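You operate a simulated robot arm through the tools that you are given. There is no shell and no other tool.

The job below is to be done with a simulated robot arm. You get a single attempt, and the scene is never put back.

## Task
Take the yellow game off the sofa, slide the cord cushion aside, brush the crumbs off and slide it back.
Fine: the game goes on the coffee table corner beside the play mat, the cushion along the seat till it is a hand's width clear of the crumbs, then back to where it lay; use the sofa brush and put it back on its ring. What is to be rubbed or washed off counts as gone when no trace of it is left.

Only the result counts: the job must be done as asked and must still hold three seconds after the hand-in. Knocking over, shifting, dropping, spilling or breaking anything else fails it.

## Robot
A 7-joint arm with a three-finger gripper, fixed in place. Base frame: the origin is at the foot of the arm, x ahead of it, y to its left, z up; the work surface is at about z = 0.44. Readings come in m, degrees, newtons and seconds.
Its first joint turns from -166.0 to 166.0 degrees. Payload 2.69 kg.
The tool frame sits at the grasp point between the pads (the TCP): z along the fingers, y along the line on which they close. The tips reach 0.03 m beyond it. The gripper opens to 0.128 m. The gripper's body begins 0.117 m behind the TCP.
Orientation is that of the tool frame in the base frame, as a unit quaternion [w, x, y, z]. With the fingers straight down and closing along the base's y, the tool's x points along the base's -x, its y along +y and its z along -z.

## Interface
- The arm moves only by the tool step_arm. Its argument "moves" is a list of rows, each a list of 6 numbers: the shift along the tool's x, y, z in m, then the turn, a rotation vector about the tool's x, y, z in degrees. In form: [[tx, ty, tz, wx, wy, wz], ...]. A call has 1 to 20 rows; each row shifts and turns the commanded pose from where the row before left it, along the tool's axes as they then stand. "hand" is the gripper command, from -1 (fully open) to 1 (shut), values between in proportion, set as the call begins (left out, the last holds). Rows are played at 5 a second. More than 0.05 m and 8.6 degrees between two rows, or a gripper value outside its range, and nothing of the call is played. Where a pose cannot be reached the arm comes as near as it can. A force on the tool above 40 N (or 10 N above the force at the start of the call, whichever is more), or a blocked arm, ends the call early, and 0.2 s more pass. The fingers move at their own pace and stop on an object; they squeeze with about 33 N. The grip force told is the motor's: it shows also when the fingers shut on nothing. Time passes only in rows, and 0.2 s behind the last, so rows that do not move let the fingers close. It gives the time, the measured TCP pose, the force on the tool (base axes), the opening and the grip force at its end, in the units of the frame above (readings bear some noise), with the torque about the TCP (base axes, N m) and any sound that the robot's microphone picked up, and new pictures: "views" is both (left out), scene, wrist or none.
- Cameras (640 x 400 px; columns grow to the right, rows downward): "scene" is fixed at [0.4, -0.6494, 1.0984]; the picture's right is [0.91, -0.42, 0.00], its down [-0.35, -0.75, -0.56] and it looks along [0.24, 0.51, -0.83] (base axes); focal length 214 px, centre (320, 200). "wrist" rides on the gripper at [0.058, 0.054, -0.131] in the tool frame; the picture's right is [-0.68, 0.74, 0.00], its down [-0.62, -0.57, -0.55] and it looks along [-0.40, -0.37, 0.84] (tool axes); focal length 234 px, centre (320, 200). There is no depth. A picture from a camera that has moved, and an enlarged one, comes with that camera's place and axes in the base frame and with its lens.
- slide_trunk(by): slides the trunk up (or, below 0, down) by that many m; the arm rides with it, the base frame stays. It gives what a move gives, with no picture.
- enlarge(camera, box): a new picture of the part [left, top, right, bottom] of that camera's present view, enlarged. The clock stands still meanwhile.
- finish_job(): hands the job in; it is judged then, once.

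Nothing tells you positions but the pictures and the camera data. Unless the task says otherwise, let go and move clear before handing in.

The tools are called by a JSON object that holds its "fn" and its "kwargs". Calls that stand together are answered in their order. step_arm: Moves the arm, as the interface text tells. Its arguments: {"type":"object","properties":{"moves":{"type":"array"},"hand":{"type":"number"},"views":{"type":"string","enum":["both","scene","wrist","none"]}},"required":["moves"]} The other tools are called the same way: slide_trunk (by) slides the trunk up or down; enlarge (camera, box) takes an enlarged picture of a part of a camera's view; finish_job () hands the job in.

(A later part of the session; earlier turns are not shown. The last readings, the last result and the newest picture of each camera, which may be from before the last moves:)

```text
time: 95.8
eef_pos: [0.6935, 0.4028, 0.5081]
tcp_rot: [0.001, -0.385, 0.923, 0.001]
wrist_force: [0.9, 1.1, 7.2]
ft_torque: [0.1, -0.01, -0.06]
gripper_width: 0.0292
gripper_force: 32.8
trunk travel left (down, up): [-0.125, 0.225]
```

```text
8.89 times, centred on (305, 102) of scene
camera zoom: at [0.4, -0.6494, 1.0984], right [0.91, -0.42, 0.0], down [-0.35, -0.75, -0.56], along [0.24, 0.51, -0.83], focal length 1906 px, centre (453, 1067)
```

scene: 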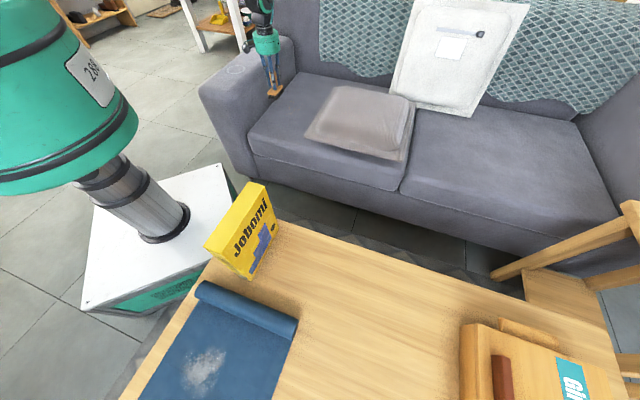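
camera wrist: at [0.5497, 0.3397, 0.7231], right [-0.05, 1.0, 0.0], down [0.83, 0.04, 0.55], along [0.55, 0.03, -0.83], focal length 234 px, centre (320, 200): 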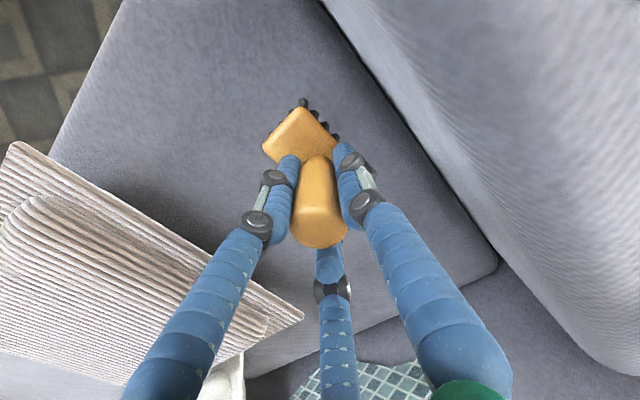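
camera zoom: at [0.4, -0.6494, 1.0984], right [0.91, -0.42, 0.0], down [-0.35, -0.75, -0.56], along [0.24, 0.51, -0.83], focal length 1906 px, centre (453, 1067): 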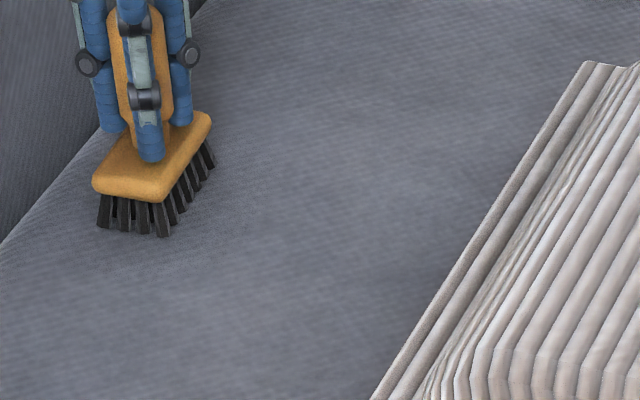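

One row was too long, so nothing moved; I repeat the lift with shorter rows.

{"fn": "step_arm", "kwargs": {"moves": [[0, 0, -0.03, 0, 0, 0], [0, 0, -0.045, 0, 0, 0], [0, 0, -0.045, 0, 0, 0], [0, 0, -0.045, 0, 0, 0], [0, 0, -0.045, 0, 0, 0], [0.02, 0.042, -0.01, 0, 0, 0], [0.02, 0.042, 0, 0, 0, 0], [0, 0, 0, 0, 0, 0]]}}

{"fn": "enlarge", "kwargs": {"camera": "wrist", "box": [180, 60, 380, 220]}}

{"fn": "enlarge", "kwargs": {"camera": "scene", "box": [275, 80, 335, 125]}}

```text
time: 97.6
eef_pos: [0.6054, 0.4314, 0.724]
tcp_rot: [0.0, -0.385, 0.923, 0.0]
wrist_force: [-0.3, 0.9, -0.8]
ft_torque: [-0.02, -0.06, -0.03]
gripper_width: 0.0292
gripper_force: 33.1
trunk travel left (down, up): [-0.125, 0.225]
camera wrist: at [0.5247, 0.4272, 0.8553], right [-0.05, 1.0, 0.0], down [0.83, 0.04, 0.55], along [0.55, 0.03, -0.83], focal length 234 px, centre (320, 200)
```

scene: 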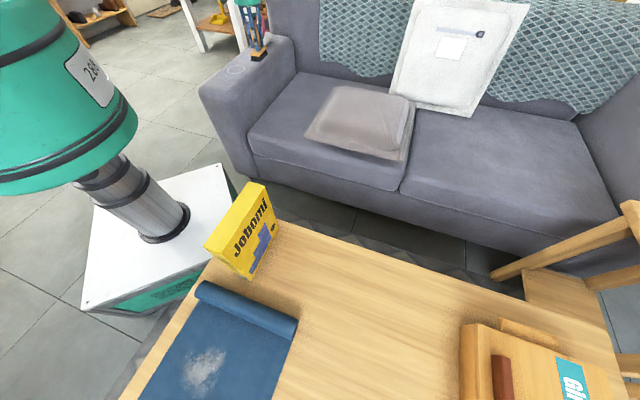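
wrist: 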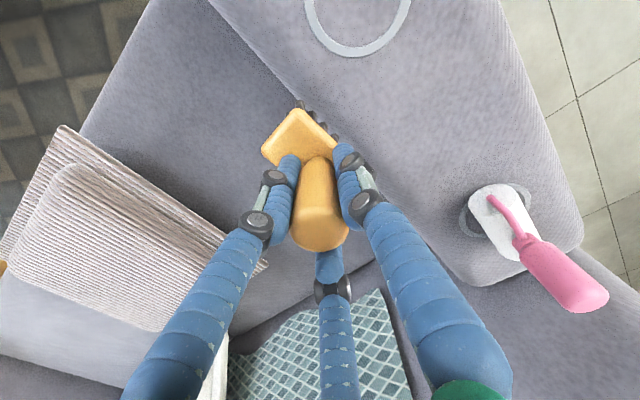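

```text
2.50 times, centred on (280, 140) of wrist
camera zoom: at [0.5247, 0.4272, 0.8553], right [-0.05, 1.0, 0.0], down [0.83, 0.04, 0.55], along [0.55, 0.03, -0.83], focal length 585 px, centre (420, 350)
```

zoom: 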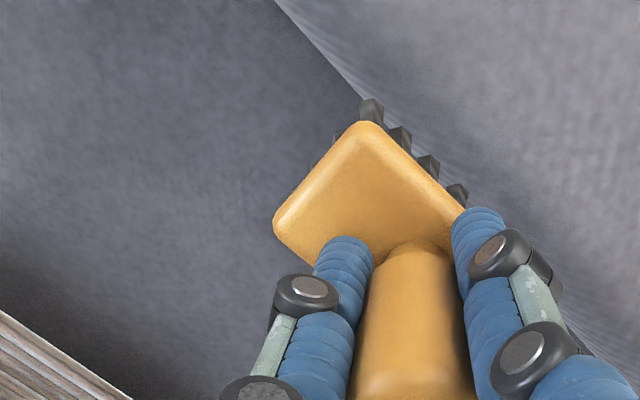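

```text
8.89 times, centred on (305, 102) of scene
camera zoom: at [0.4, -0.6494, 1.0984], right [0.91, -0.42, 0.0], down [-0.35, -0.75, -0.56], along [0.24, 0.51, -0.83], focal length 1906 px, centre (453, 1067)
```

zoom: 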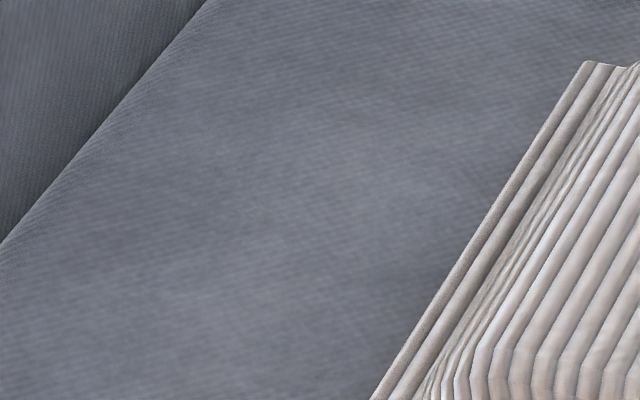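

No trace from the scene camera. I carry the brush back over its ring, which also gives the wrist camera a clear view of the seat.

{"fn": "step_arm", "kwargs": {"moves": [[0, 0, -0.04, 0, 0, 0], [0.0222, 0.0334, 0, 0, 0, 0], [0.0222, 0.0334, 0, 0, 0, 0], [0.0222, 0.0334, 0, 0, 0, 0], [0, 0, 0, 0, 0, 0]]}}

{"fn": "enlarge", "kwargs": {"camera": "wrist", "box": [160, 80, 400, 260]}}

{"fn": "enlarge", "kwargs": {"camera": "scene", "box": [190, 0, 290, 90]}}

```text
time: 98.8
eef_pos: [0.4904, 0.4568, 0.7666]
tcp_rot: [0.001, -0.384, 0.923, 0.0]
wrist_force: [0.5, -0.6, -0.7]
ft_torque: [-0.01, -0.05, -0.01]
gripper_width: 0.0292
gripper_force: 32.6
trunk travel left (down, up): [-0.125, 0.225]
camera wrist: at [0.4095, 0.451, 0.8958], right [-0.05, 1.0, 0.0], down [0.83, 0.04, 0.55], along [0.55, 0.03, -0.83], focal length 234 px, centre (320, 200)
```

scene: 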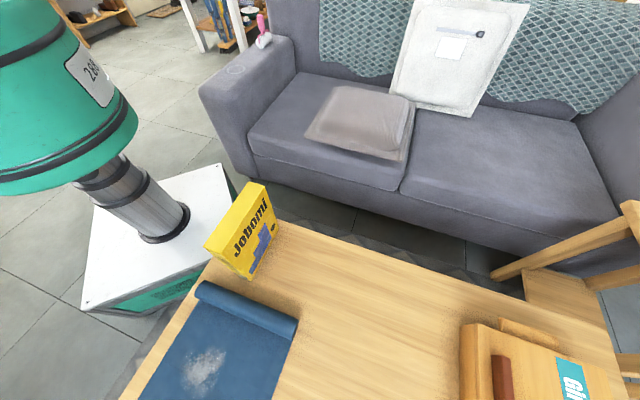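
wrist: 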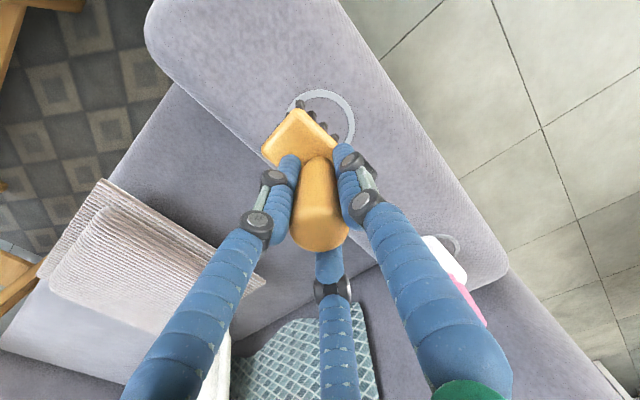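

```text
2.22 times, centred on (280, 170) of wrist
camera zoom: at [0.4095, 0.451, 0.8958], right [-0.05, 1.0, 0.0], down [0.83, 0.04, 0.55], along [0.55, 0.03, -0.83], focal length 520 px, centre (409, 267)
```

zoom: 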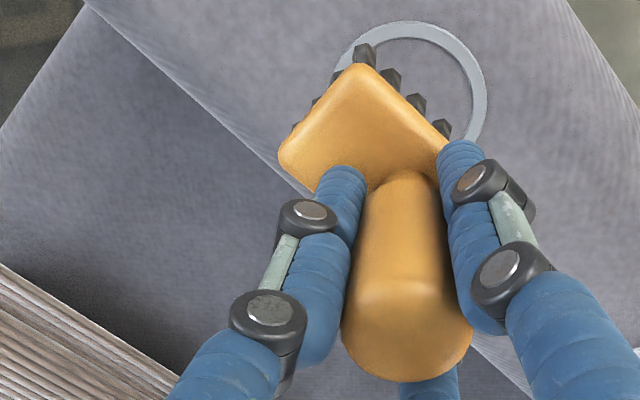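

```text
4.44 times, centred on (240, 45) of scene
camera zoom: at [0.4, -0.6494, 1.0984], right [0.91, -0.42, 0.0], down [-0.35, -0.75, -0.56], along [0.24, 0.51, -0.83], focal length 953 px, centre (676, 889)
```

zoom: 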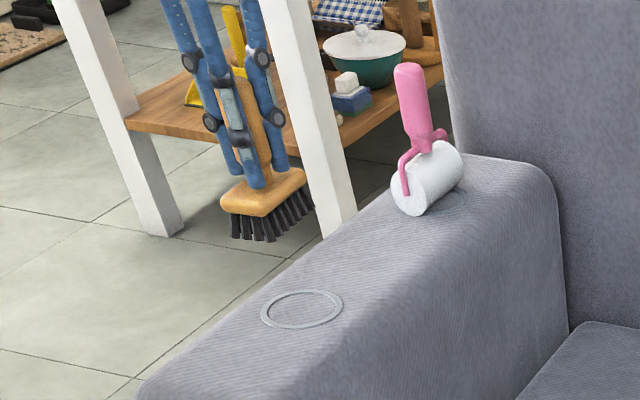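

The seat area is bare of crumbs. I align with the recorded grip position and lower the brush onto its ring.

{"fn": "step_arm", "kwargs": {"moves": [[0.003, 0.0008, 0.03, 0, 0, 0], [0, 0, 0.03, 0, 0, 0], [0, 0, 0.008, 0, 0, 0], [0, 0, 0.004, 0, 0, 0], [0, 0, 0, 0, 0, 0]], "views": "none"}}

```text
time: 100.0
eef_pos: [0.486, 0.4545, 0.6952]
tcp_rot: [0.001, -0.384, 0.923, 0.0]
wrist_force: [0.2, 0.6, -0.6]
ft_torque: [-0.01, -0.02, 0.01]
gripper_width: 0.0292
gripper_force: 33.7
trunk travel left (down, up): [-0.125, 0.225]
```

{"fn": "step_arm", "kwargs": {"moves": [[-0.001, 0, 0.002, 0, 0, 0], [0, 0, 0.002, 0, 0, 0], [0, 0, 0, 0, 0, 0]], "views": "none"}}

{"fn": "enlarge", "kwargs": {"camera": "scene", "box": [210, 30, 270, 85]}}

```text
time: 100.8
eef_pos: [0.4869, 0.4568, 0.6912]
tcp_rot: [0.0, -0.385, 0.923, 0.0]
wrist_force: [-0.3, -0.6, -1.2]
ft_torque: [-0.03, 0.01, 0.01]
gripper_width: 0.0294
gripper_force: 33.2
trunk travel left (down, up): [-0.125, 0.225]
```

```text
7.27 times, centred on (240, 58) of scene
camera zoom: at [0.4, -0.6494, 1.0984], right [0.91, -0.42, 0.0], down [-0.35, -0.75, -0.56], along [0.24, 0.51, -0.83], focal length 1560 px, centre (902, 1236)
```

zoom: 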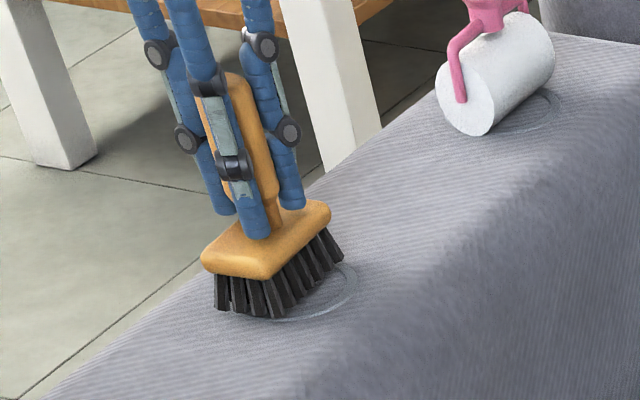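

{"fn": "step_arm", "kwargs": {"moves": [[0, 0, 0.002, 0, 0, 0], [0, 0, 0.002, 0, 0, 0], [0, 0, 0, 0, 0, 0]], "views": "none"}}

```text
time: 101.6
eef_pos: [0.4863, 0.4574, 0.6878]
tcp_rot: [0.002, -0.385, 0.923, 0.001]
wrist_force: [-0.2, -1.9, 6.2]
ft_torque: [-0.18, 0.04, -0.06]
gripper_width: 0.0293
gripper_force: 32.7
trunk travel left (down, up): [-0.125, 0.225]
```

Contact at about 7 N. I check the brush's place relative to the ring before letting go.

{"fn": "enlarge", "kwargs": {"camera": "scene", "box": [210, 30, 270, 85]}}

{"fn": "step_arm", "kwargs": {"moves": [[0, 0, 0, 0, 0, 0]], "views": "wrist"}}

{"fn": "enlarge", "kwargs": {"camera": "wrist", "box": [220, 60, 420, 220]}}

```text
7.27 times, centred on (240, 58) of scene
camera zoom: at [0.4, -0.6494, 1.0984], right [0.91, -0.42, 0.0], down [-0.35, -0.75, -0.56], along [0.24, 0.51, -0.83], focal length 1560 px, centre (902, 1236)
```

zoom: 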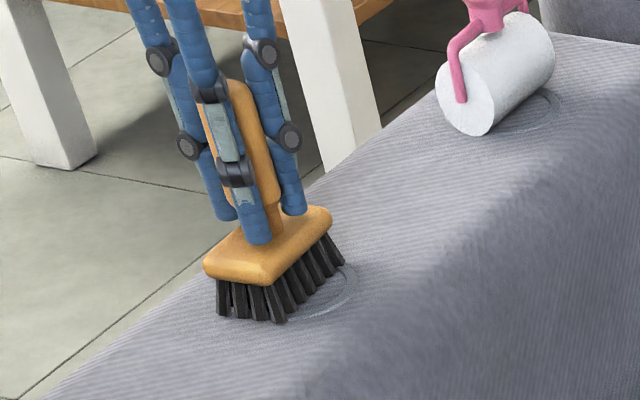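

```text
time: 102.0
eef_pos: [0.487, 0.4564, 0.688]
tcp_rot: [0.001, -0.384, 0.923, 0.001]
wrist_force: [-0.2, -1.0, 8.0]
ft_torque: [-0.14, 0.01, -0.03]
gripper_width: 0.0293
gripper_force: 32.6
trunk travel left (down, up): [-0.125, 0.225]
camera wrist: at [0.4059, 0.451, 0.8179], right [-0.05, 1.0, 0.0], down [0.83, 0.04, 0.55], along [0.55, 0.03, -0.83], focal length 234 px, centre (320, 200)
```

wrist: 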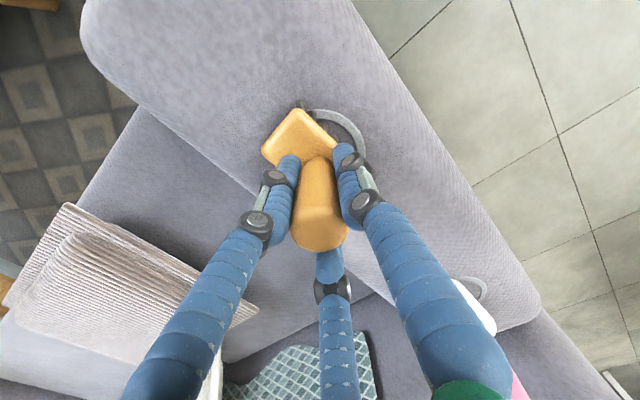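

```text
2.50 times, centred on (320, 140) of wrist
camera zoom: at [0.4059, 0.451, 0.8179], right [-0.05, 1.0, 0.0], down [0.83, 0.04, 0.55], along [0.55, 0.03, -0.83], focal length 585 px, centre (320, 350)
```

zoom: 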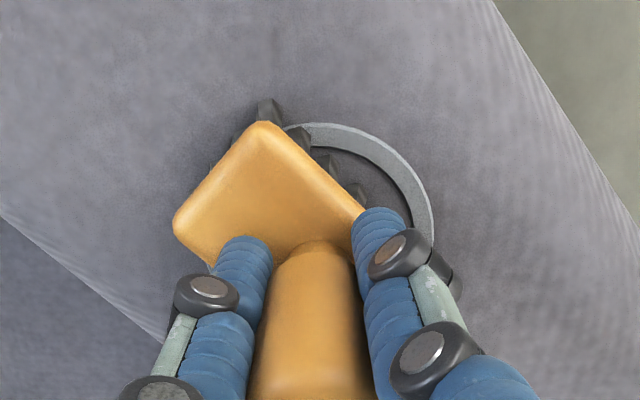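

The brush stands where it stood, on its ring. I open the hand and rise.

{"fn": "step_arm", "kwargs": {"moves": [[0, 0, 0, 0, 0, 0], [0, 0, 0, 0, 0, 0], [0, 0, 0, 0, 0, 0], [0, 0, 0, 0, 0, 0]], "hand": -1, "views": "none"}}

{"fn": "step_arm", "kwargs": {"moves": [[0, 0, -0.03, 0, 0, 0], [0, 0, -0.045, 0, 0, 0], [0, 0, -0.045, 0, 0, 0], [0, 0, -0.04, 0, 0, 0], [0, 0, 0, 0, 0, 0]]}}

{"fn": "enlarge", "kwargs": {"camera": "wrist", "box": [220, 60, 420, 220]}}

{"fn": "enlarge", "kwargs": {"camera": "scene", "box": [190, 0, 290, 90]}}

```text
time: 103.0
eef_pos: [0.4863, 0.4564, 0.6856]
tcp_rot: [0.001, -0.384, 0.923, 0.0]
wrist_force: [-1.4, 0.7, -0.1]
ft_torque: [-0.01, -0.03, 0.01]
gripper_width: 0.1277
gripper_force: 0.0
trunk travel left (down, up): [-0.125, 0.225]
```

```text
time: 104.2
eef_pos: [0.4867, 0.4545, 0.8493]
tcp_rot: [0.001, -0.384, 0.923, 0.0]
wrist_force: [-0.3, 0.5, -0.1]
ft_torque: [0.04, -0.04, 0.0]
gripper_width: 0.1281
gripper_force: 0.0
trunk travel left (down, up): [-0.125, 0.225]
camera wrist: at [0.4073, 0.4497, 0.9788], right [-0.05, 1.0, 0.0], down [0.83, 0.04, 0.55], along [0.55, 0.03, -0.83], focal length 234 px, centre (320, 200)
```

scene: 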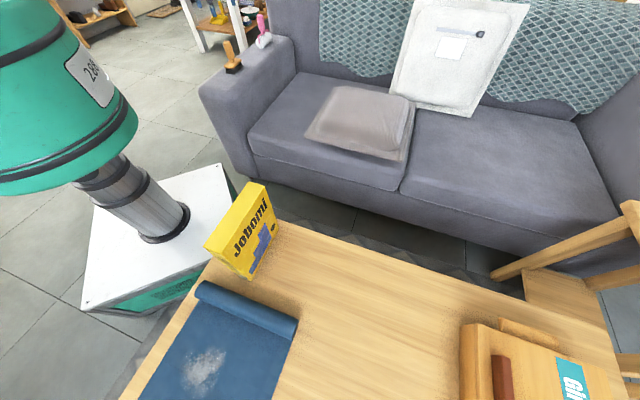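
wrist: 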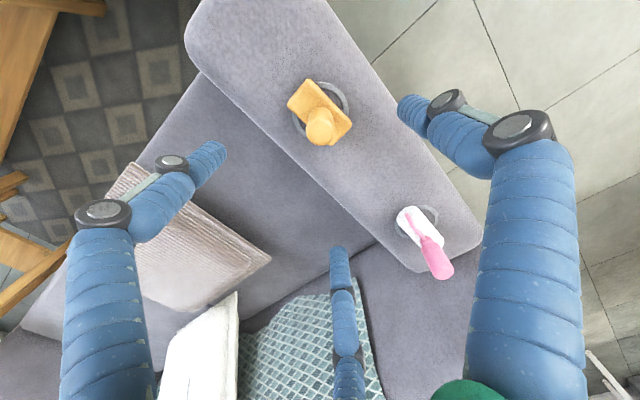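

```text
2.50 times, centred on (320, 140) of wrist
camera zoom: at [0.4073, 0.4497, 0.9788], right [-0.05, 1.0, 0.0], down [0.83, 0.04, 0.55], along [0.55, 0.03, -0.83], focal length 585 px, centre (320, 350)
```

zoom: 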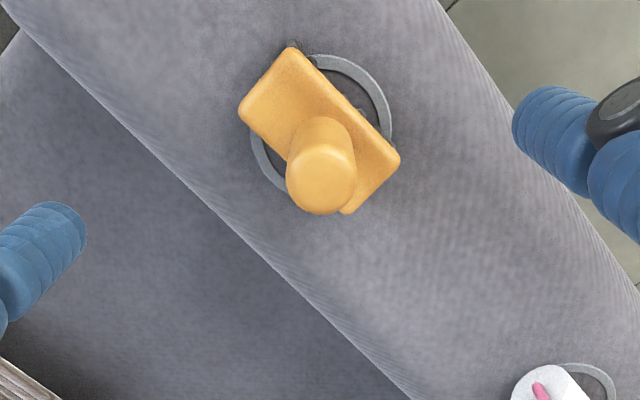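

```text
4.44 times, centred on (240, 45) of scene
camera zoom: at [0.4, -0.6494, 1.0984], right [0.91, -0.42, 0.0], down [-0.35, -0.75, -0.56], along [0.24, 0.51, -0.83], focal length 953 px, centre (676, 889)
```

zoom: 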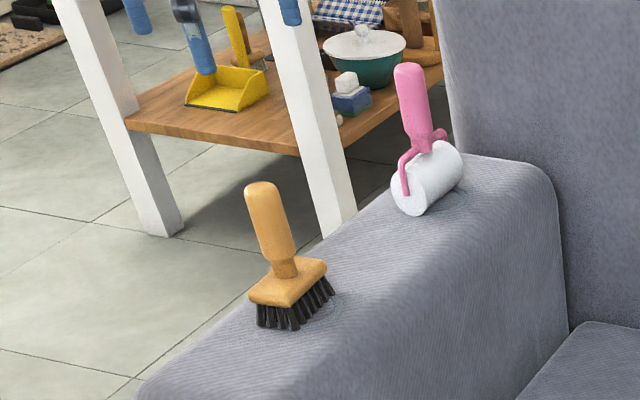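

The brush stands on its ring and is free. I check the cleaned seat once more from here.

{"fn": "enlarge", "kwargs": {"camera": "wrist", "box": [200, 120, 320, 220]}}

{"fn": "enlarge", "kwargs": {"camera": "scene", "box": [270, 75, 350, 135]}}

{"fn": "enlarge", "kwargs": {"camera": "scene", "box": [280, 70, 460, 190]}}

```text
4.00 times, centred on (260, 170) of wrist
camera zoom: at [0.4073, 0.4497, 0.9788], right [-0.05, 1.0, 0.0], down [0.83, 0.04, 0.55], along [0.55, 0.03, -0.83], focal length 937 px, centre (560, 320)
```

zoom: 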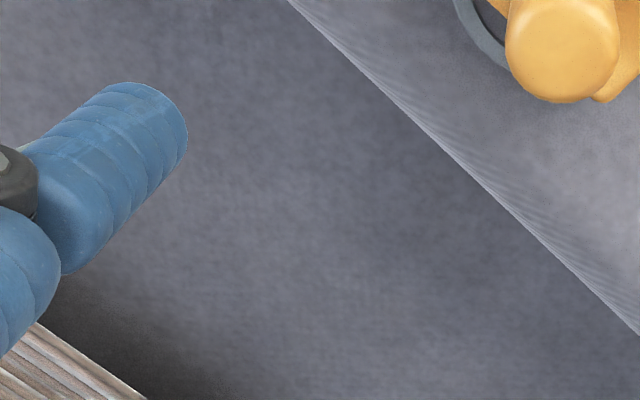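

```text
6.67 times, centred on (310, 105) of scene
camera zoom: at [0.4, -0.6494, 1.0984], right [0.91, -0.42, 0.0], down [-0.35, -0.75, -0.56], along [0.24, 0.51, -0.83], focal length 1430 px, centre (387, 833)
```

zoom: 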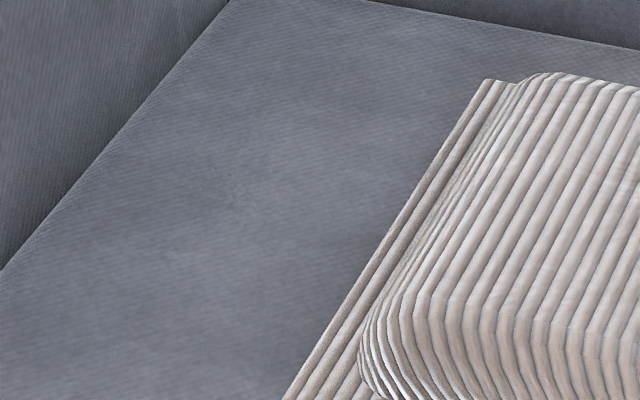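

```text
3.33 times, centred on (370, 130) of scene
camera zoom: at [0.4, -0.6494, 1.0984], right [0.91, -0.42, 0.0], down [-0.35, -0.75, -0.56], along [0.24, 0.51, -0.83], focal length 715 px, centre (153, 433)
```

zoom: 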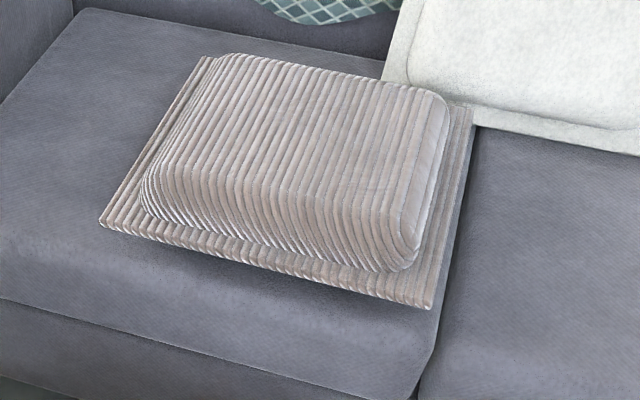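

The seat is clean. Now for the way back: the cushion sits about 0.30 m along and slightly forward; I'll hook its far padded edge with closed fingers tilted outward (for reach) and draw it back. First I travel over and tilt.

{"fn": "step_arm", "kwargs": {"moves": [[0.0126, -0.0467, 0, 0, 0, 0], [0.0126, -0.0467, 0, 0, 0, 0], [0.0126, -0.0467, 0, 0, 0, 0], [0.0126, -0.0467, 0, 0, 0, 0], [0.0126, -0.0467, 0, 0, 0, 0], [0.0126, -0.0467, 0, 0, 0, 0], [0.0126, -0.0467, 0, 0, 0, 0], [0.0126, -0.0467, 0, 0, 0, 0], [0.0126, -0.0467, 0, 0, 0, 0], [0.0126, -0.0467, 0, 0, 0, 0], [0.0126, -0.0467, 0, 0, 0, 0], [0.0126, -0.0467, 0, 0, 0, 0], [0.0126, -0.0467, 0, 0, 0, 0], [0, 0, 0, 5.3, -5.3, 0], [0, 0, 0, 5.3, -5.3, 0], [0, 0, 0, 5.3, -5.3, 0], [0, 0, 0, 5.3, -5.3, 0], [0, 0, 0, 0, 0, 0]], "hand": 1}}

```text
time: 108.0
eef_pos: [0.8, -0.0875, 0.8445]
tcp_rot: [0.241, -0.37, 0.892, -0.098]
wrist_force: [0.1, 0.1, -1.1]
ft_torque: [0.0, -0.03, 0.01]
gripper_width: 0.0021
gripper_force: 31.3
trunk travel left (down, up): [-0.125, 0.225]
camera wrist: at [0.6652, -0.0938, 0.9176], right [-0.04, 1.0, -0.02], down [0.45, 0.04, 0.89], along [0.89, 0.03, -0.45], focal length 234 px, centre (320, 200)
```

scene: 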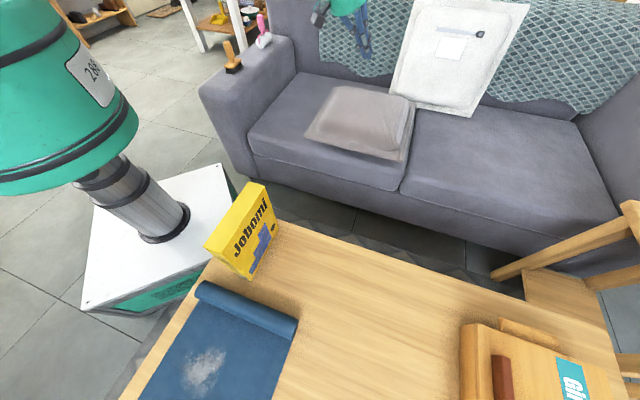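
wrist: 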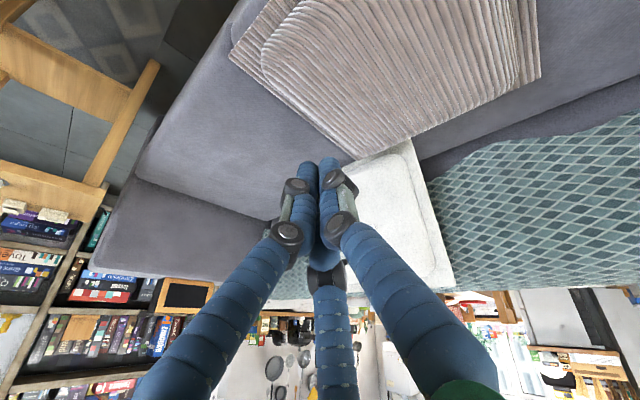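

The outward tilt works. I extend outwards over the far side of the cushion, still high.

{"fn": "step_arm", "kwargs": {"moves": [[-0.0261, -0.0329, 0.0242, 0, 0, 0], [-0.0261, -0.0329, 0.0242, 0, 0, 0], [-0.0261, -0.0329, 0.0242, 0, 0, 0], [-0.0261, -0.0329, 0.0242, 0, 0, 0], [-0.0261, -0.0329, 0.0242, 0, 0, 0], [0.0172, 0.0169, 0.0415, 0, 0, 0], [0.0172, 0.0169, 0.0415, 0, 0, 0], [0.0172, 0.0169, 0.0415, 0, 0, 0], [0.0172, 0.0169, 0.0415, 0, 0, 0], [0, 0, 0, 0, 0, 0]]}}

{"fn": "enlarge", "kwargs": {"camera": "scene", "box": [290, 20, 470, 170]}}

```text
time: 110.2
eef_pos: [1.0419, -0.1133, 0.6523]
tcp_rot: [0.24, -0.371, 0.892, -0.098]
wrist_force: [-0.3, 1.2, -1.0]
ft_torque: [0.0, -0.07, -0.01]
gripper_width: 0.0023
gripper_force: 31.9
trunk travel left (down, up): [-0.125, 0.225]
camera wrist: at [0.9063, -0.1189, 0.7254], right [-0.04, 1.0, -0.02], down [0.45, 0.04, 0.89], along [0.89, 0.03, -0.45], focal length 234 px, centre (320, 200)
```

scene: 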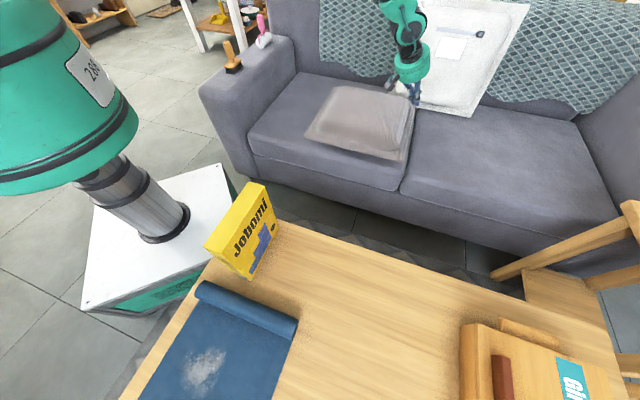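
wrist: 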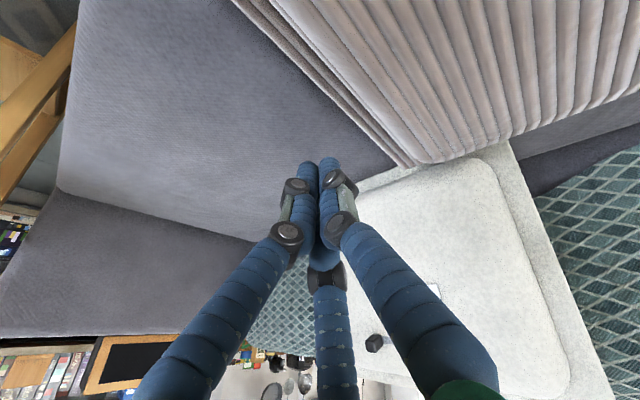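

```text
2.67 times, centred on (380, 95) of scene
camera zoom: at [0.4, -0.6494, 1.0984], right [0.91, -0.42, 0.0], down [-0.35, -0.75, -0.56], along [0.24, 0.51, -0.83], focal length 572 px, centre (160, 480)
```

zoom: 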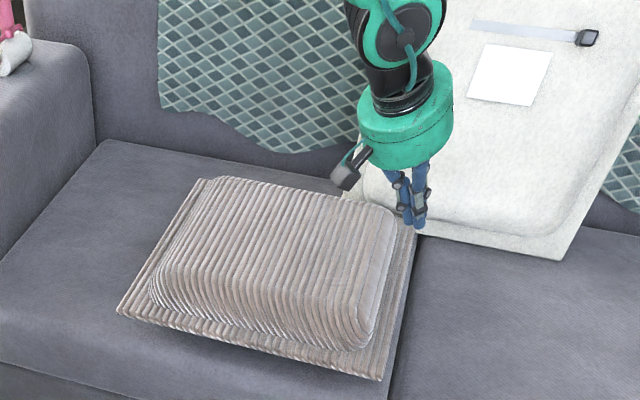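

Tip is right over the ledge on the far side, d≈0.667, and in reach. I descend to just above the flange.

{"fn": "step_arm", "kwargs": {"moves": [[0.0143, 0.0141, 0.0346, 0, 0, 0], [0.0107, 0.0106, 0.026, 0, 0, 0], [0.0054, 0.0053, 0.013, 0, 0, 0], [0.0036, 0.0035, 0.0086, 0, 0, 0], [0.0025, 0.0025, 0.006, 0, 0, 0], [0, 0, 0, 0, 0, 0]], "views": "wrist"}}

{"fn": "enlarge", "kwargs": {"camera": "scene", "box": [350, 50, 450, 150]}}

```text
time: 111.6
eef_pos: [1.0409, -0.1124, 0.5519]
tcp_rot: [0.24, -0.371, 0.892, -0.099]
wrist_force: [0.6, -0.5, 0.6]
ft_torque: [-0.01, -0.01, -0.01]
gripper_width: 0.0022
gripper_force: 31.4
trunk travel left (down, up): [-0.125, 0.225]
camera wrist: at [0.9069, -0.1185, 0.6259], right [-0.04, 1.0, -0.02], down [0.45, 0.04, 0.89], along [0.89, 0.03, -0.45], focal length 234 px, centre (320, 200)
```

wrist: 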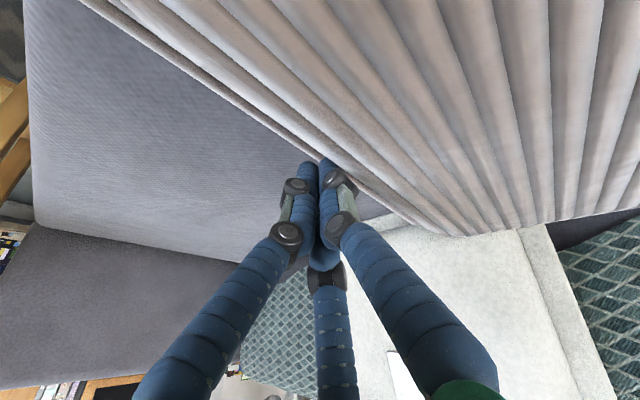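

```text
4.00 times, centred on (400, 100) of scene
camera zoom: at [0.4, -0.6494, 1.0984], right [0.91, -0.42, 0.0], down [-0.35, -0.75, -0.56], along [0.24, 0.51, -0.83], focal length 858 px, centre (0, 600)
```

zoom: 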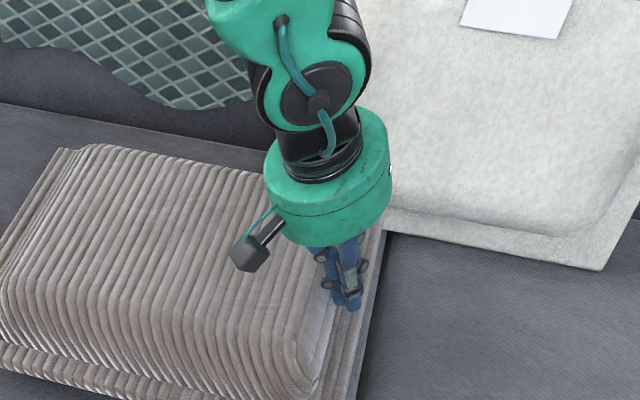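

{"fn": "step_arm", "kwargs": {"moves": [[0.0025, 0.0025, 0.006, 0, 0, 0], [0.0025, 0.0025, 0.006, 0, 0, 0], [0, 0, 0, 0, 0, 0], [-0.0021, 0.0094, -0.003, 0, 0, 0], [-0.0021, 0.0094, -0.003, 0, 0, 0], [-0.0021, 0.0094, -0.003, 0, 0, 0], [0, 0, 0, 0, 0, 0]], "views": "none"}}

{"fn": "enlarge", "kwargs": {"camera": "scene", "box": [280, 60, 460, 180]}}

```text
time: 113.2
eef_pos: [1.0232, -0.0875, 0.5405]
tcp_rot: [0.241, -0.37, 0.892, -0.098]
wrist_force: [5.2, -4.1, 10.0]
ft_torque: [-0.04, -0.09, -0.09]
gripper_width: 0.002
gripper_force: 31.7
trunk travel left (down, up): [-0.125, 0.225]
```

```text
3.33 times, centred on (370, 120) of scene
camera zoom: at [0.4, -0.6494, 1.0984], right [0.91, -0.42, 0.0], down [-0.35, -0.75, -0.56], along [0.24, 0.51, -0.83], focal length 715 px, centre (153, 467)
```

zoom: 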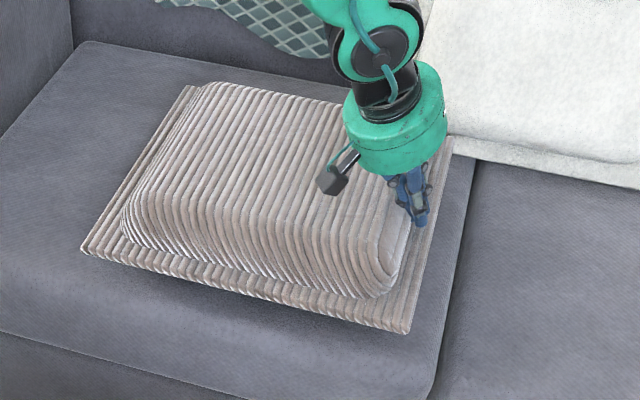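

The cushion follows with little force. I keep drawing it back with a slight rearward slant.

{"fn": "step_arm", "kwargs": {"moves": [[-0.0025, 0.0113, -0.0036, 0, 0, 0], [-0.0025, 0.0113, -0.0036, 0, 0, 0], [-0.0025, 0.0113, -0.0036, 0, 0, 0], [-0.0025, 0.0113, -0.0036, 0, 0, 0], [0, 0, 0, 0, 0, 0]], "views": "none"}}

{"fn": "enlarge", "kwargs": {"camera": "scene", "box": [250, 50, 430, 170]}}

```text
time: 114.4
eef_pos: [0.9938, -0.0495, 0.5394]
tcp_rot: [0.241, -0.371, 0.891, -0.099]
wrist_force: [5.5, -7.3, 14.8]
ft_torque: [-0.08, -0.14, -0.1]
gripper_width: 0.0021
gripper_force: 31.2
trunk travel left (down, up): [-0.125, 0.225]
```

```text
3.33 times, centred on (340, 110) of scene
camera zoom: at [0.4, -0.6494, 1.0984], right [0.91, -0.42, 0.0], down [-0.35, -0.75, -0.56], along [0.24, 0.51, -0.83], focal length 715 px, centre (253, 500)
```

zoom: 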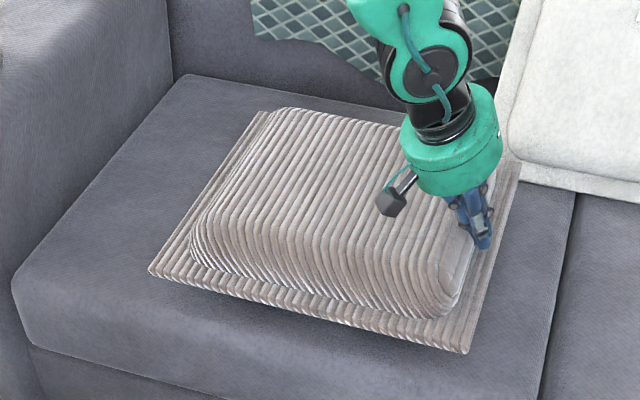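

It comes back straight. I continue with longer pulls, easing up a hair as the downward force grows.

{"fn": "step_arm", "kwargs": {"moves": [[-0.0032, 0.0106, -0.0054, 0, 0, 0], [-0.0025, 0.0113, -0.0036, 0, 0, 0], [-0.0025, 0.0113, -0.0036, 0, 0, 0], [-0.0025, 0.0113, -0.0036, 0, 0, 0], [-0.0025, 0.0113, -0.0036, 0, 0, 0], [-0.0025, 0.0113, -0.0036, 0, 0, 0], [0, 0, 0, 0, 0, 0]], "views": "none"}}

{"fn": "enlarge", "kwargs": {"camera": "scene", "box": [250, 50, 430, 170]}}

```text
time: 116.0
eef_pos: [0.9499, 0.0081, 0.5394]
tcp_rot: [0.241, -0.371, 0.892, -0.098]
wrist_force: [-0.5, -0.2, -0.5]
ft_torque: [-0.01, -0.03, 0.0]
gripper_width: 0.0023
gripper_force: 31.5
trunk travel left (down, up): [-0.125, 0.225]
```

```text
3.33 times, centred on (340, 110) of scene
camera zoom: at [0.4, -0.6494, 1.0984], right [0.91, -0.42, 0.0], down [-0.35, -0.75, -0.56], along [0.24, 0.51, -0.83], focal length 715 px, centre (253, 500)
```

zoom: 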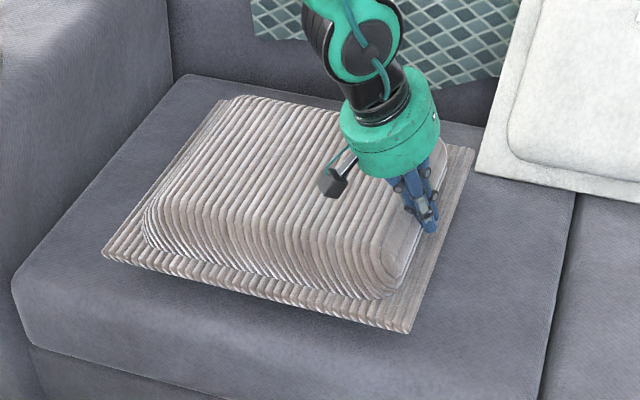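

About 0.14 m remain, and the back lags by ~2°. I shift the contact 7 cm further back along the far edge and go on, to straighten it.

{"fn": "step_arm", "kwargs": {"moves": [[0.0008, -0.0112, 0.0043, 0, 0, 0], [-0.0326, 0.0023, 0.0125, 0, 0, 0], [-0.0326, 0.0023, 0.0125, 0, 0, 0], [-0.0019, 0.0113, -0.0038, 0, 0, 0], [-0.0019, 0.0113, -0.0038, 0, 0, 0], [-0.0019, 0.0113, -0.0038, 0, 0, 0], [-0.0019, 0.0113, -0.0038, 0, 0, 0], [0, 0, 0, 0, 0, 0]], "views": "none"}}

{"fn": "enlarge", "kwargs": {"camera": "scene", "box": [250, 50, 430, 170]}}

```text
time: 116.6
eef_pos: [0.9551, 0.0095, 0.5309]
tcp_rot: [0.235, -0.369, 0.894, -0.097]
wrist_force: [0.0, -0.1, 1.5]
ft_torque: [0.04, 0.08, 0.01]
gripper_width: 0.0021
gripper_force: 31.6
trunk travel left (down, up): [-0.125, 0.225]
stopped in row 2: the force on the tool passed its limit at 111 N (the readings are from after the stop); the commanded pose is now the measured one
```

```text
3.33 times, centred on (340, 110) of scene
camera zoom: at [0.4, -0.6494, 1.0984], right [0.91, -0.42, 0.0], down [-0.35, -0.75, -0.56], along [0.24, 0.51, -0.83], focal length 715 px, centre (253, 500)
```

zoom: 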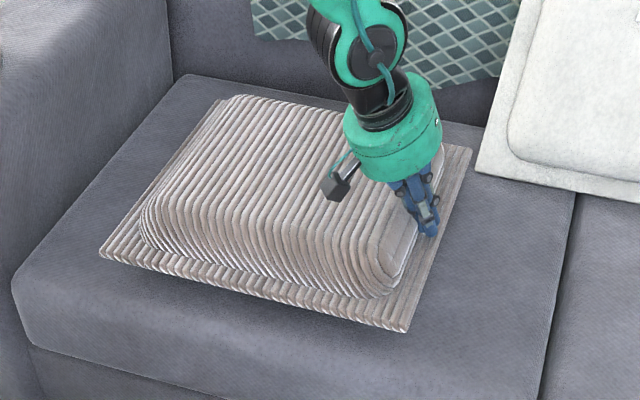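

A hard stop happened while sliding along the edge, with the cushion barely moved. I lift the fingertips out and check before going on.

{"fn": "step_arm", "kwargs": {"moves": [[-0.0072, -0.0071, -0.0173, 0, 0, 0], [-0.0179, -0.0177, -0.0433, 0, 0, 0], [0, 0, 0, 0, 0, 0]]}}

{"fn": "enlarge", "kwargs": {"camera": "scene", "box": [250, 40, 430, 160]}}

{"fn": "enlarge", "kwargs": {"camera": "scene", "box": [330, 60, 430, 140]}}

```text
time: 117.4
eef_pos: [0.955, 0.0075, 0.6012]
tcp_rot: [0.234, -0.369, 0.894, -0.098]
wrist_force: [-0.7, 1.3, 0.8]
ft_torque: [0.03, 0.04, 0.0]
gripper_width: 0.0018
gripper_force: 31.5
trunk travel left (down, up): [-0.125, 0.225]
camera wrist: at [0.8225, 0.003, 0.6767], right [-0.04, 1.0, -0.02], down [0.46, 0.03, 0.89], along [0.89, 0.02, -0.46], focal length 234 px, centre (320, 200)
```

scene: 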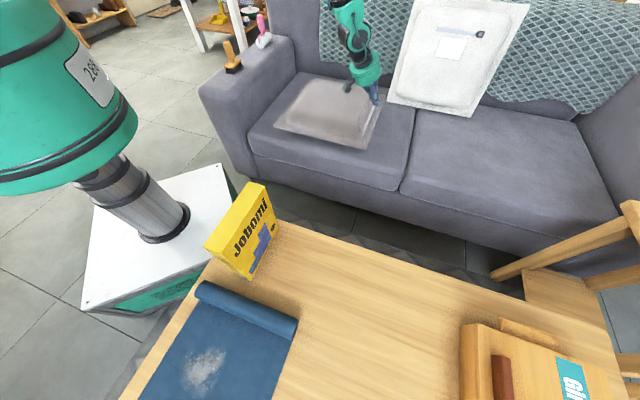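
wrist: 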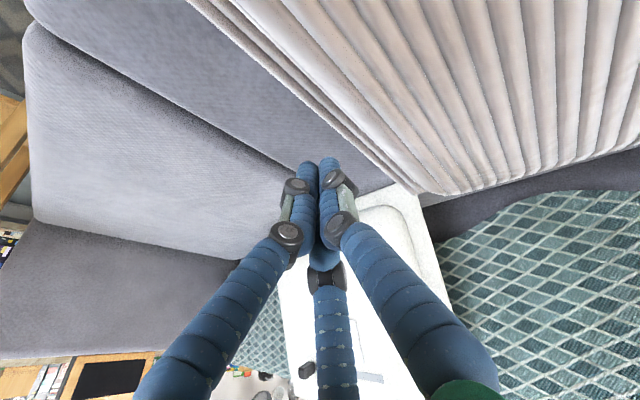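

```text
3.33 times, centred on (340, 100) of scene
camera zoom: at [0.4, -0.6494, 1.0984], right [0.91, -0.42, 0.0], down [-0.35, -0.75, -0.56], along [0.24, 0.51, -0.83], focal length 715 px, centre (253, 533)
```

zoom: 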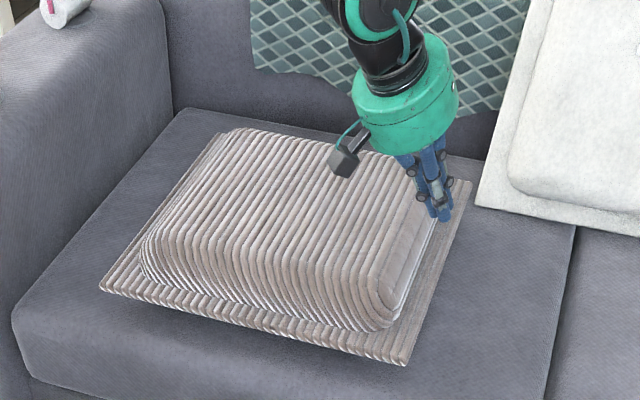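

```text
5.00 times, centred on (380, 100) of scene
camera zoom: at [0.4, -0.6494, 1.0984], right [0.91, -0.42, 0.0], down [-0.35, -0.75, -0.56], along [0.24, 0.51, -0.83], focal length 1072 px, centre (20, 700)
```

zoom: 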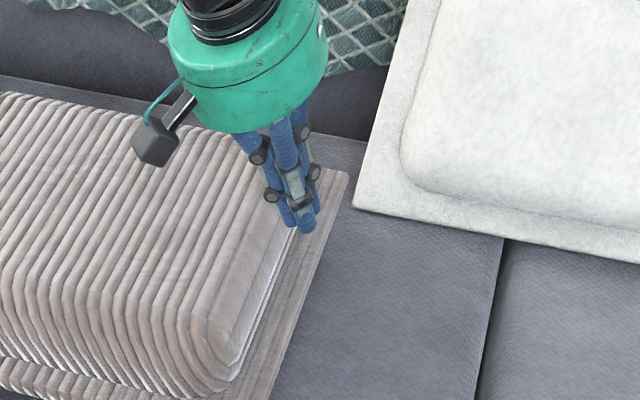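

All is fine. I shift the lifted fingertips to the back half of the far edge and lower again.

{"fn": "step_arm", "kwargs": {"moves": [[-0.0272, -0.005, 0.0132, 0, 0, 0], [-0.0272, -0.005, 0.0132, 0, 0, 0], [0, 0, 0, 0, 0, 0], [0.0075, 0.0074, 0.0181, 0, 0, 0], [0.0075, 0.0074, 0.0181, 0, 0, 0], [0.0072, 0.0071, 0.0173, 0, 0, 0], [0, 0, 0, 0, 0, 0]], "views": "none"}}

{"fn": "enlarge", "kwargs": {"camera": "scene", "box": [330, 60, 430, 140]}}

```text
time: 119.0
eef_pos: [0.9988, 0.0329, 0.538]
tcp_rot: [0.234, -0.37, 0.894, -0.096]
wrist_force: [-1.0, -0.2, 0.0]
ft_torque: [0.0, 0.02, 0.01]
gripper_width: 0.0019
gripper_force: 32.0
out of reach, approached as far as the arm can: row 2
trunk travel left (down, up): [-0.125, 0.225]
```

```text
5.00 times, centred on (380, 100) of scene
camera zoom: at [0.4, -0.6494, 1.0984], right [0.91, -0.42, 0.0], down [-0.35, -0.75, -0.56], along [0.24, 0.51, -0.83], focal length 1072 px, centre (20, 700)
```

zoom: 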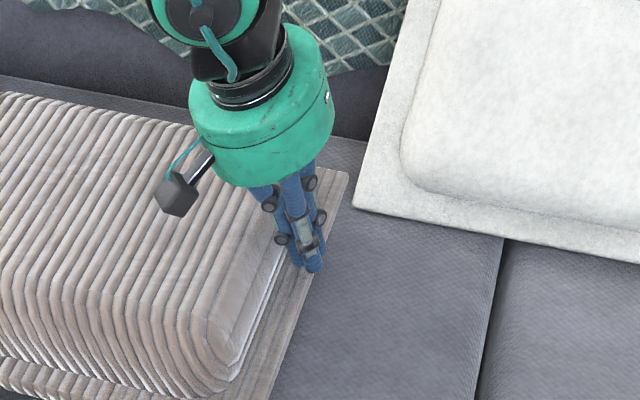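

{"fn": "step_arm", "kwargs": {"moves": [[-0.0014, 0.0095, -0.0032, 0, 0, 0], [-0.0014, 0.0095, -0.0032, 0, 0, 0], [-0.0014, 0.0095, -0.0032, 0, 0, 0], [-0.0014, 0.0095, -0.0032, 0, 0, 0], [0, 0, 0, 0, 0, 0]], "views": "none"}}

{"fn": "enlarge", "kwargs": {"camera": "scene", "box": [250, 50, 430, 170]}}

```text
time: 120.2
eef_pos: [0.9728, 0.0638, 0.5388]
tcp_rot: [0.235, -0.37, 0.894, -0.096]
wrist_force: [4.8, -2.5, 7.4]
ft_torque: [-0.01, -0.14, -0.06]
gripper_width: 0.0022
gripper_force: 31.3
trunk travel left (down, up): [-0.125, 0.225]
```

```text
3.33 times, centred on (340, 110) of scene
camera zoom: at [0.4, -0.6494, 1.0984], right [0.91, -0.42, 0.0], down [-0.35, -0.75, -0.56], along [0.24, 0.51, -0.83], focal length 715 px, centre (253, 500)
```

zoom: 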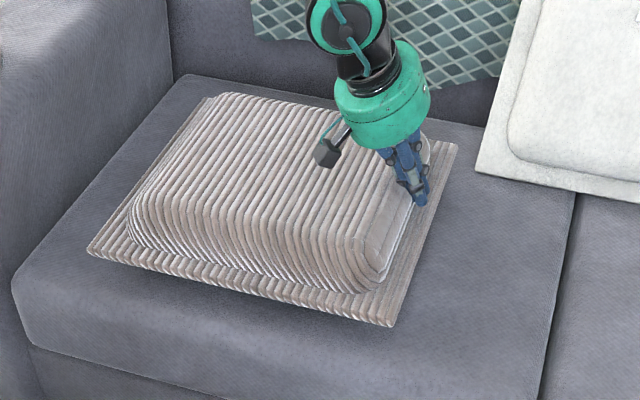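

Straightening nicely; about 12 cm to go. I continue.

{"fn": "step_arm", "kwargs": {"moves": [[-0.0026, 0.0112, -0.0036, 0, 0, 0], [-0.0026, 0.0112, -0.0036, 0, 0, 0], [-0.0026, 0.0112, -0.0036, 0, 0, 0], [-0.0026, 0.0112, -0.0036, 0, 0, 0], [-0.0026, 0.0112, -0.0036, 0, 0, 0], [0, 0, 0, 0, 0, 0]], "views": "none"}}

{"fn": "enlarge", "kwargs": {"camera": "scene", "box": [230, 50, 410, 170]}}

```text
time: 121.6
eef_pos: [0.9354, 0.1133, 0.5386]
tcp_rot: [0.234, -0.37, 0.894, -0.097]
wrist_force: [3.0, -1.6, 7.8]
ft_torque: [-0.01, -0.11, -0.05]
gripper_width: 0.0021
gripper_force: 31.5
trunk travel left (down, up): [-0.125, 0.225]
```

```text
3.33 times, centred on (320, 110) of scene
camera zoom: at [0.4, -0.6494, 1.0984], right [0.91, -0.42, 0.0], down [-0.35, -0.75, -0.56], along [0.24, 0.51, -0.83], focal length 715 px, centre (320, 500)
```

zoom: 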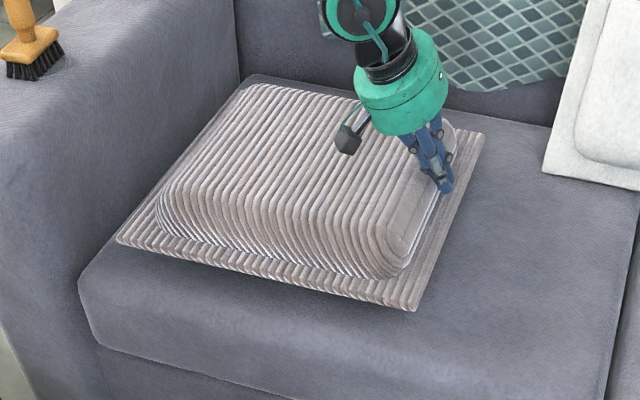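

Only ~6.5 cm remain and it is nearly square. I go on in smaller portions.

{"fn": "step_arm", "kwargs": {"moves": [[-0.0026, 0.0112, -0.0036, 0, 0, 0], [-0.0026, 0.0112, -0.0036, 0, 0, 0], [-0.0026, 0.0112, -0.0036, 0, 0, 0], [-0.0013, 0.0056, -0.0018, 0, 0, 0], [0, 0, 0, 0, 0, 0]], "views": "none"}}

{"fn": "enlarge", "kwargs": {"camera": "scene", "box": [250, 40, 370, 140]}}

```text
time: 122.8
eef_pos: [0.9099, 0.1465, 0.5409]
tcp_rot: [0.235, -0.37, 0.894, -0.097]
wrist_force: [0.6, -1.2, 2.5]
ft_torque: [-0.01, -0.03, 0.0]
gripper_width: 0.0021
gripper_force: 30.9
trunk travel left (down, up): [-0.125, 0.225]
```

```text
4.00 times, centred on (310, 90) of scene
camera zoom: at [0.4, -0.6494, 1.0984], right [0.91, -0.42, 0.0], down [-0.35, -0.75, -0.56], along [0.24, 0.51, -0.83], focal length 858 px, centre (360, 640)
```

zoom: 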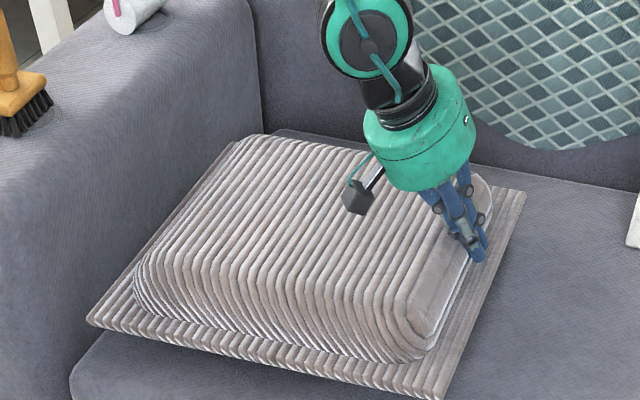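

Now ~2 cm remain with the front slightly behind. I lift, move the contact to the front half of the far edge and lower again.

{"fn": "step_arm", "kwargs": {"moves": [[0.0008, -0.0112, 0.0043, 0, 0, 0], [-0.0107, -0.0106, -0.026, 0, 0, 0], [-0.0107, -0.0106, -0.026, 0, 0, 0], [0.0326, -0.0023, -0.0125, 0, 0, 0], [0.0326, -0.0023, -0.0125, 0, 0, 0], [0.0326, -0.0023, -0.0125, 0, 0, 0], [0, 0, 0, 0, 0, 0]], "views": "none"}}

{"fn": "enlarge", "kwargs": {"camera": "scene", "box": [250, 40, 370, 140]}}

```text
time: 124.4
eef_pos: [0.8454, 0.0641, 0.6001]
tcp_rot: [0.234, -0.37, 0.894, -0.097]
wrist_force: [-0.5, -0.6, 0.0]
ft_torque: [0.01, -0.01, 0.0]
gripper_width: 0.0021
gripper_force: 31.7
trunk travel left (down, up): [-0.125, 0.225]
```

```text
4.00 times, centred on (310, 90) of scene
camera zoom: at [0.4, -0.6494, 1.0984], right [0.91, -0.42, 0.0], down [-0.35, -0.75, -0.56], along [0.24, 0.51, -0.83], focal length 858 px, centre (360, 640)
```

zoom: 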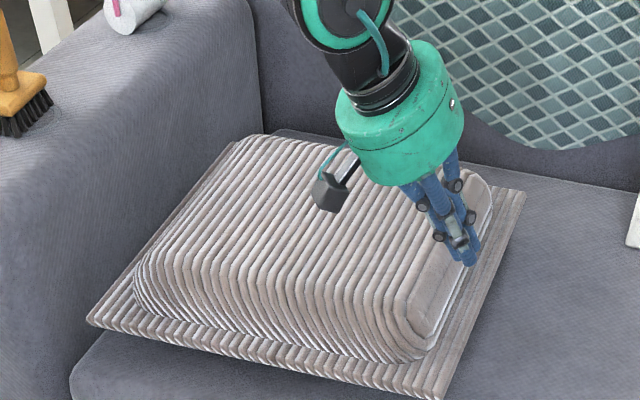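

{"fn": "step_arm", "kwargs": {"moves": [[0.0107, 0.0106, 0.026, 0, 0, 0], [0.0072, 0.0071, 0.0173, 0, 0, 0], [0.0036, 0.0035, 0.0086, 0, 0, 0], [0, 0, 0, 0, 0, 0], [-0.0017, 0.0092, -0.0028, 0, 0, 0], [-0.0017, 0.0092, -0.0028, 0, 0, 0], [0, 0, 0, 0, 0, 0]], "views": "none"}}

{"fn": "enlarge", "kwargs": {"camera": "scene", "box": [250, 40, 370, 140]}}

```text
time: 126.0
eef_pos: [0.8316, 0.0792, 0.5398]
tcp_rot: [0.234, -0.37, 0.894, -0.097]
wrist_force: [2.5, -2.2, 2.8]
ft_torque: [-0.06, -0.03, -0.08]
gripper_width: 0.0022
gripper_force: 31.0
trunk travel left (down, up): [-0.125, 0.225]
```

```text
4.00 times, centred on (310, 90) of scene
camera zoom: at [0.4, -0.6494, 1.0984], right [0.91, -0.42, 0.0], down [-0.35, -0.75, -0.56], along [0.24, 0.51, -0.83], focal length 858 px, centre (360, 640)
```

zoom: 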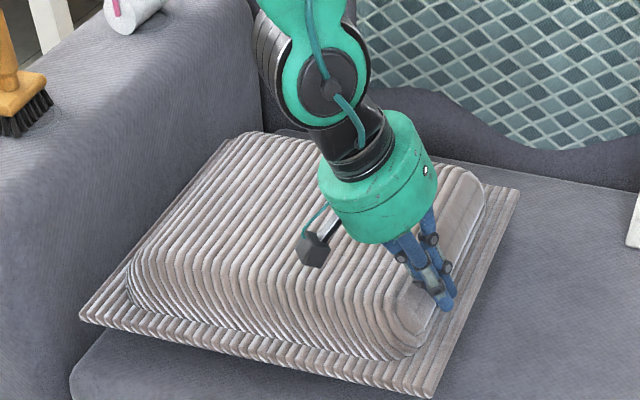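

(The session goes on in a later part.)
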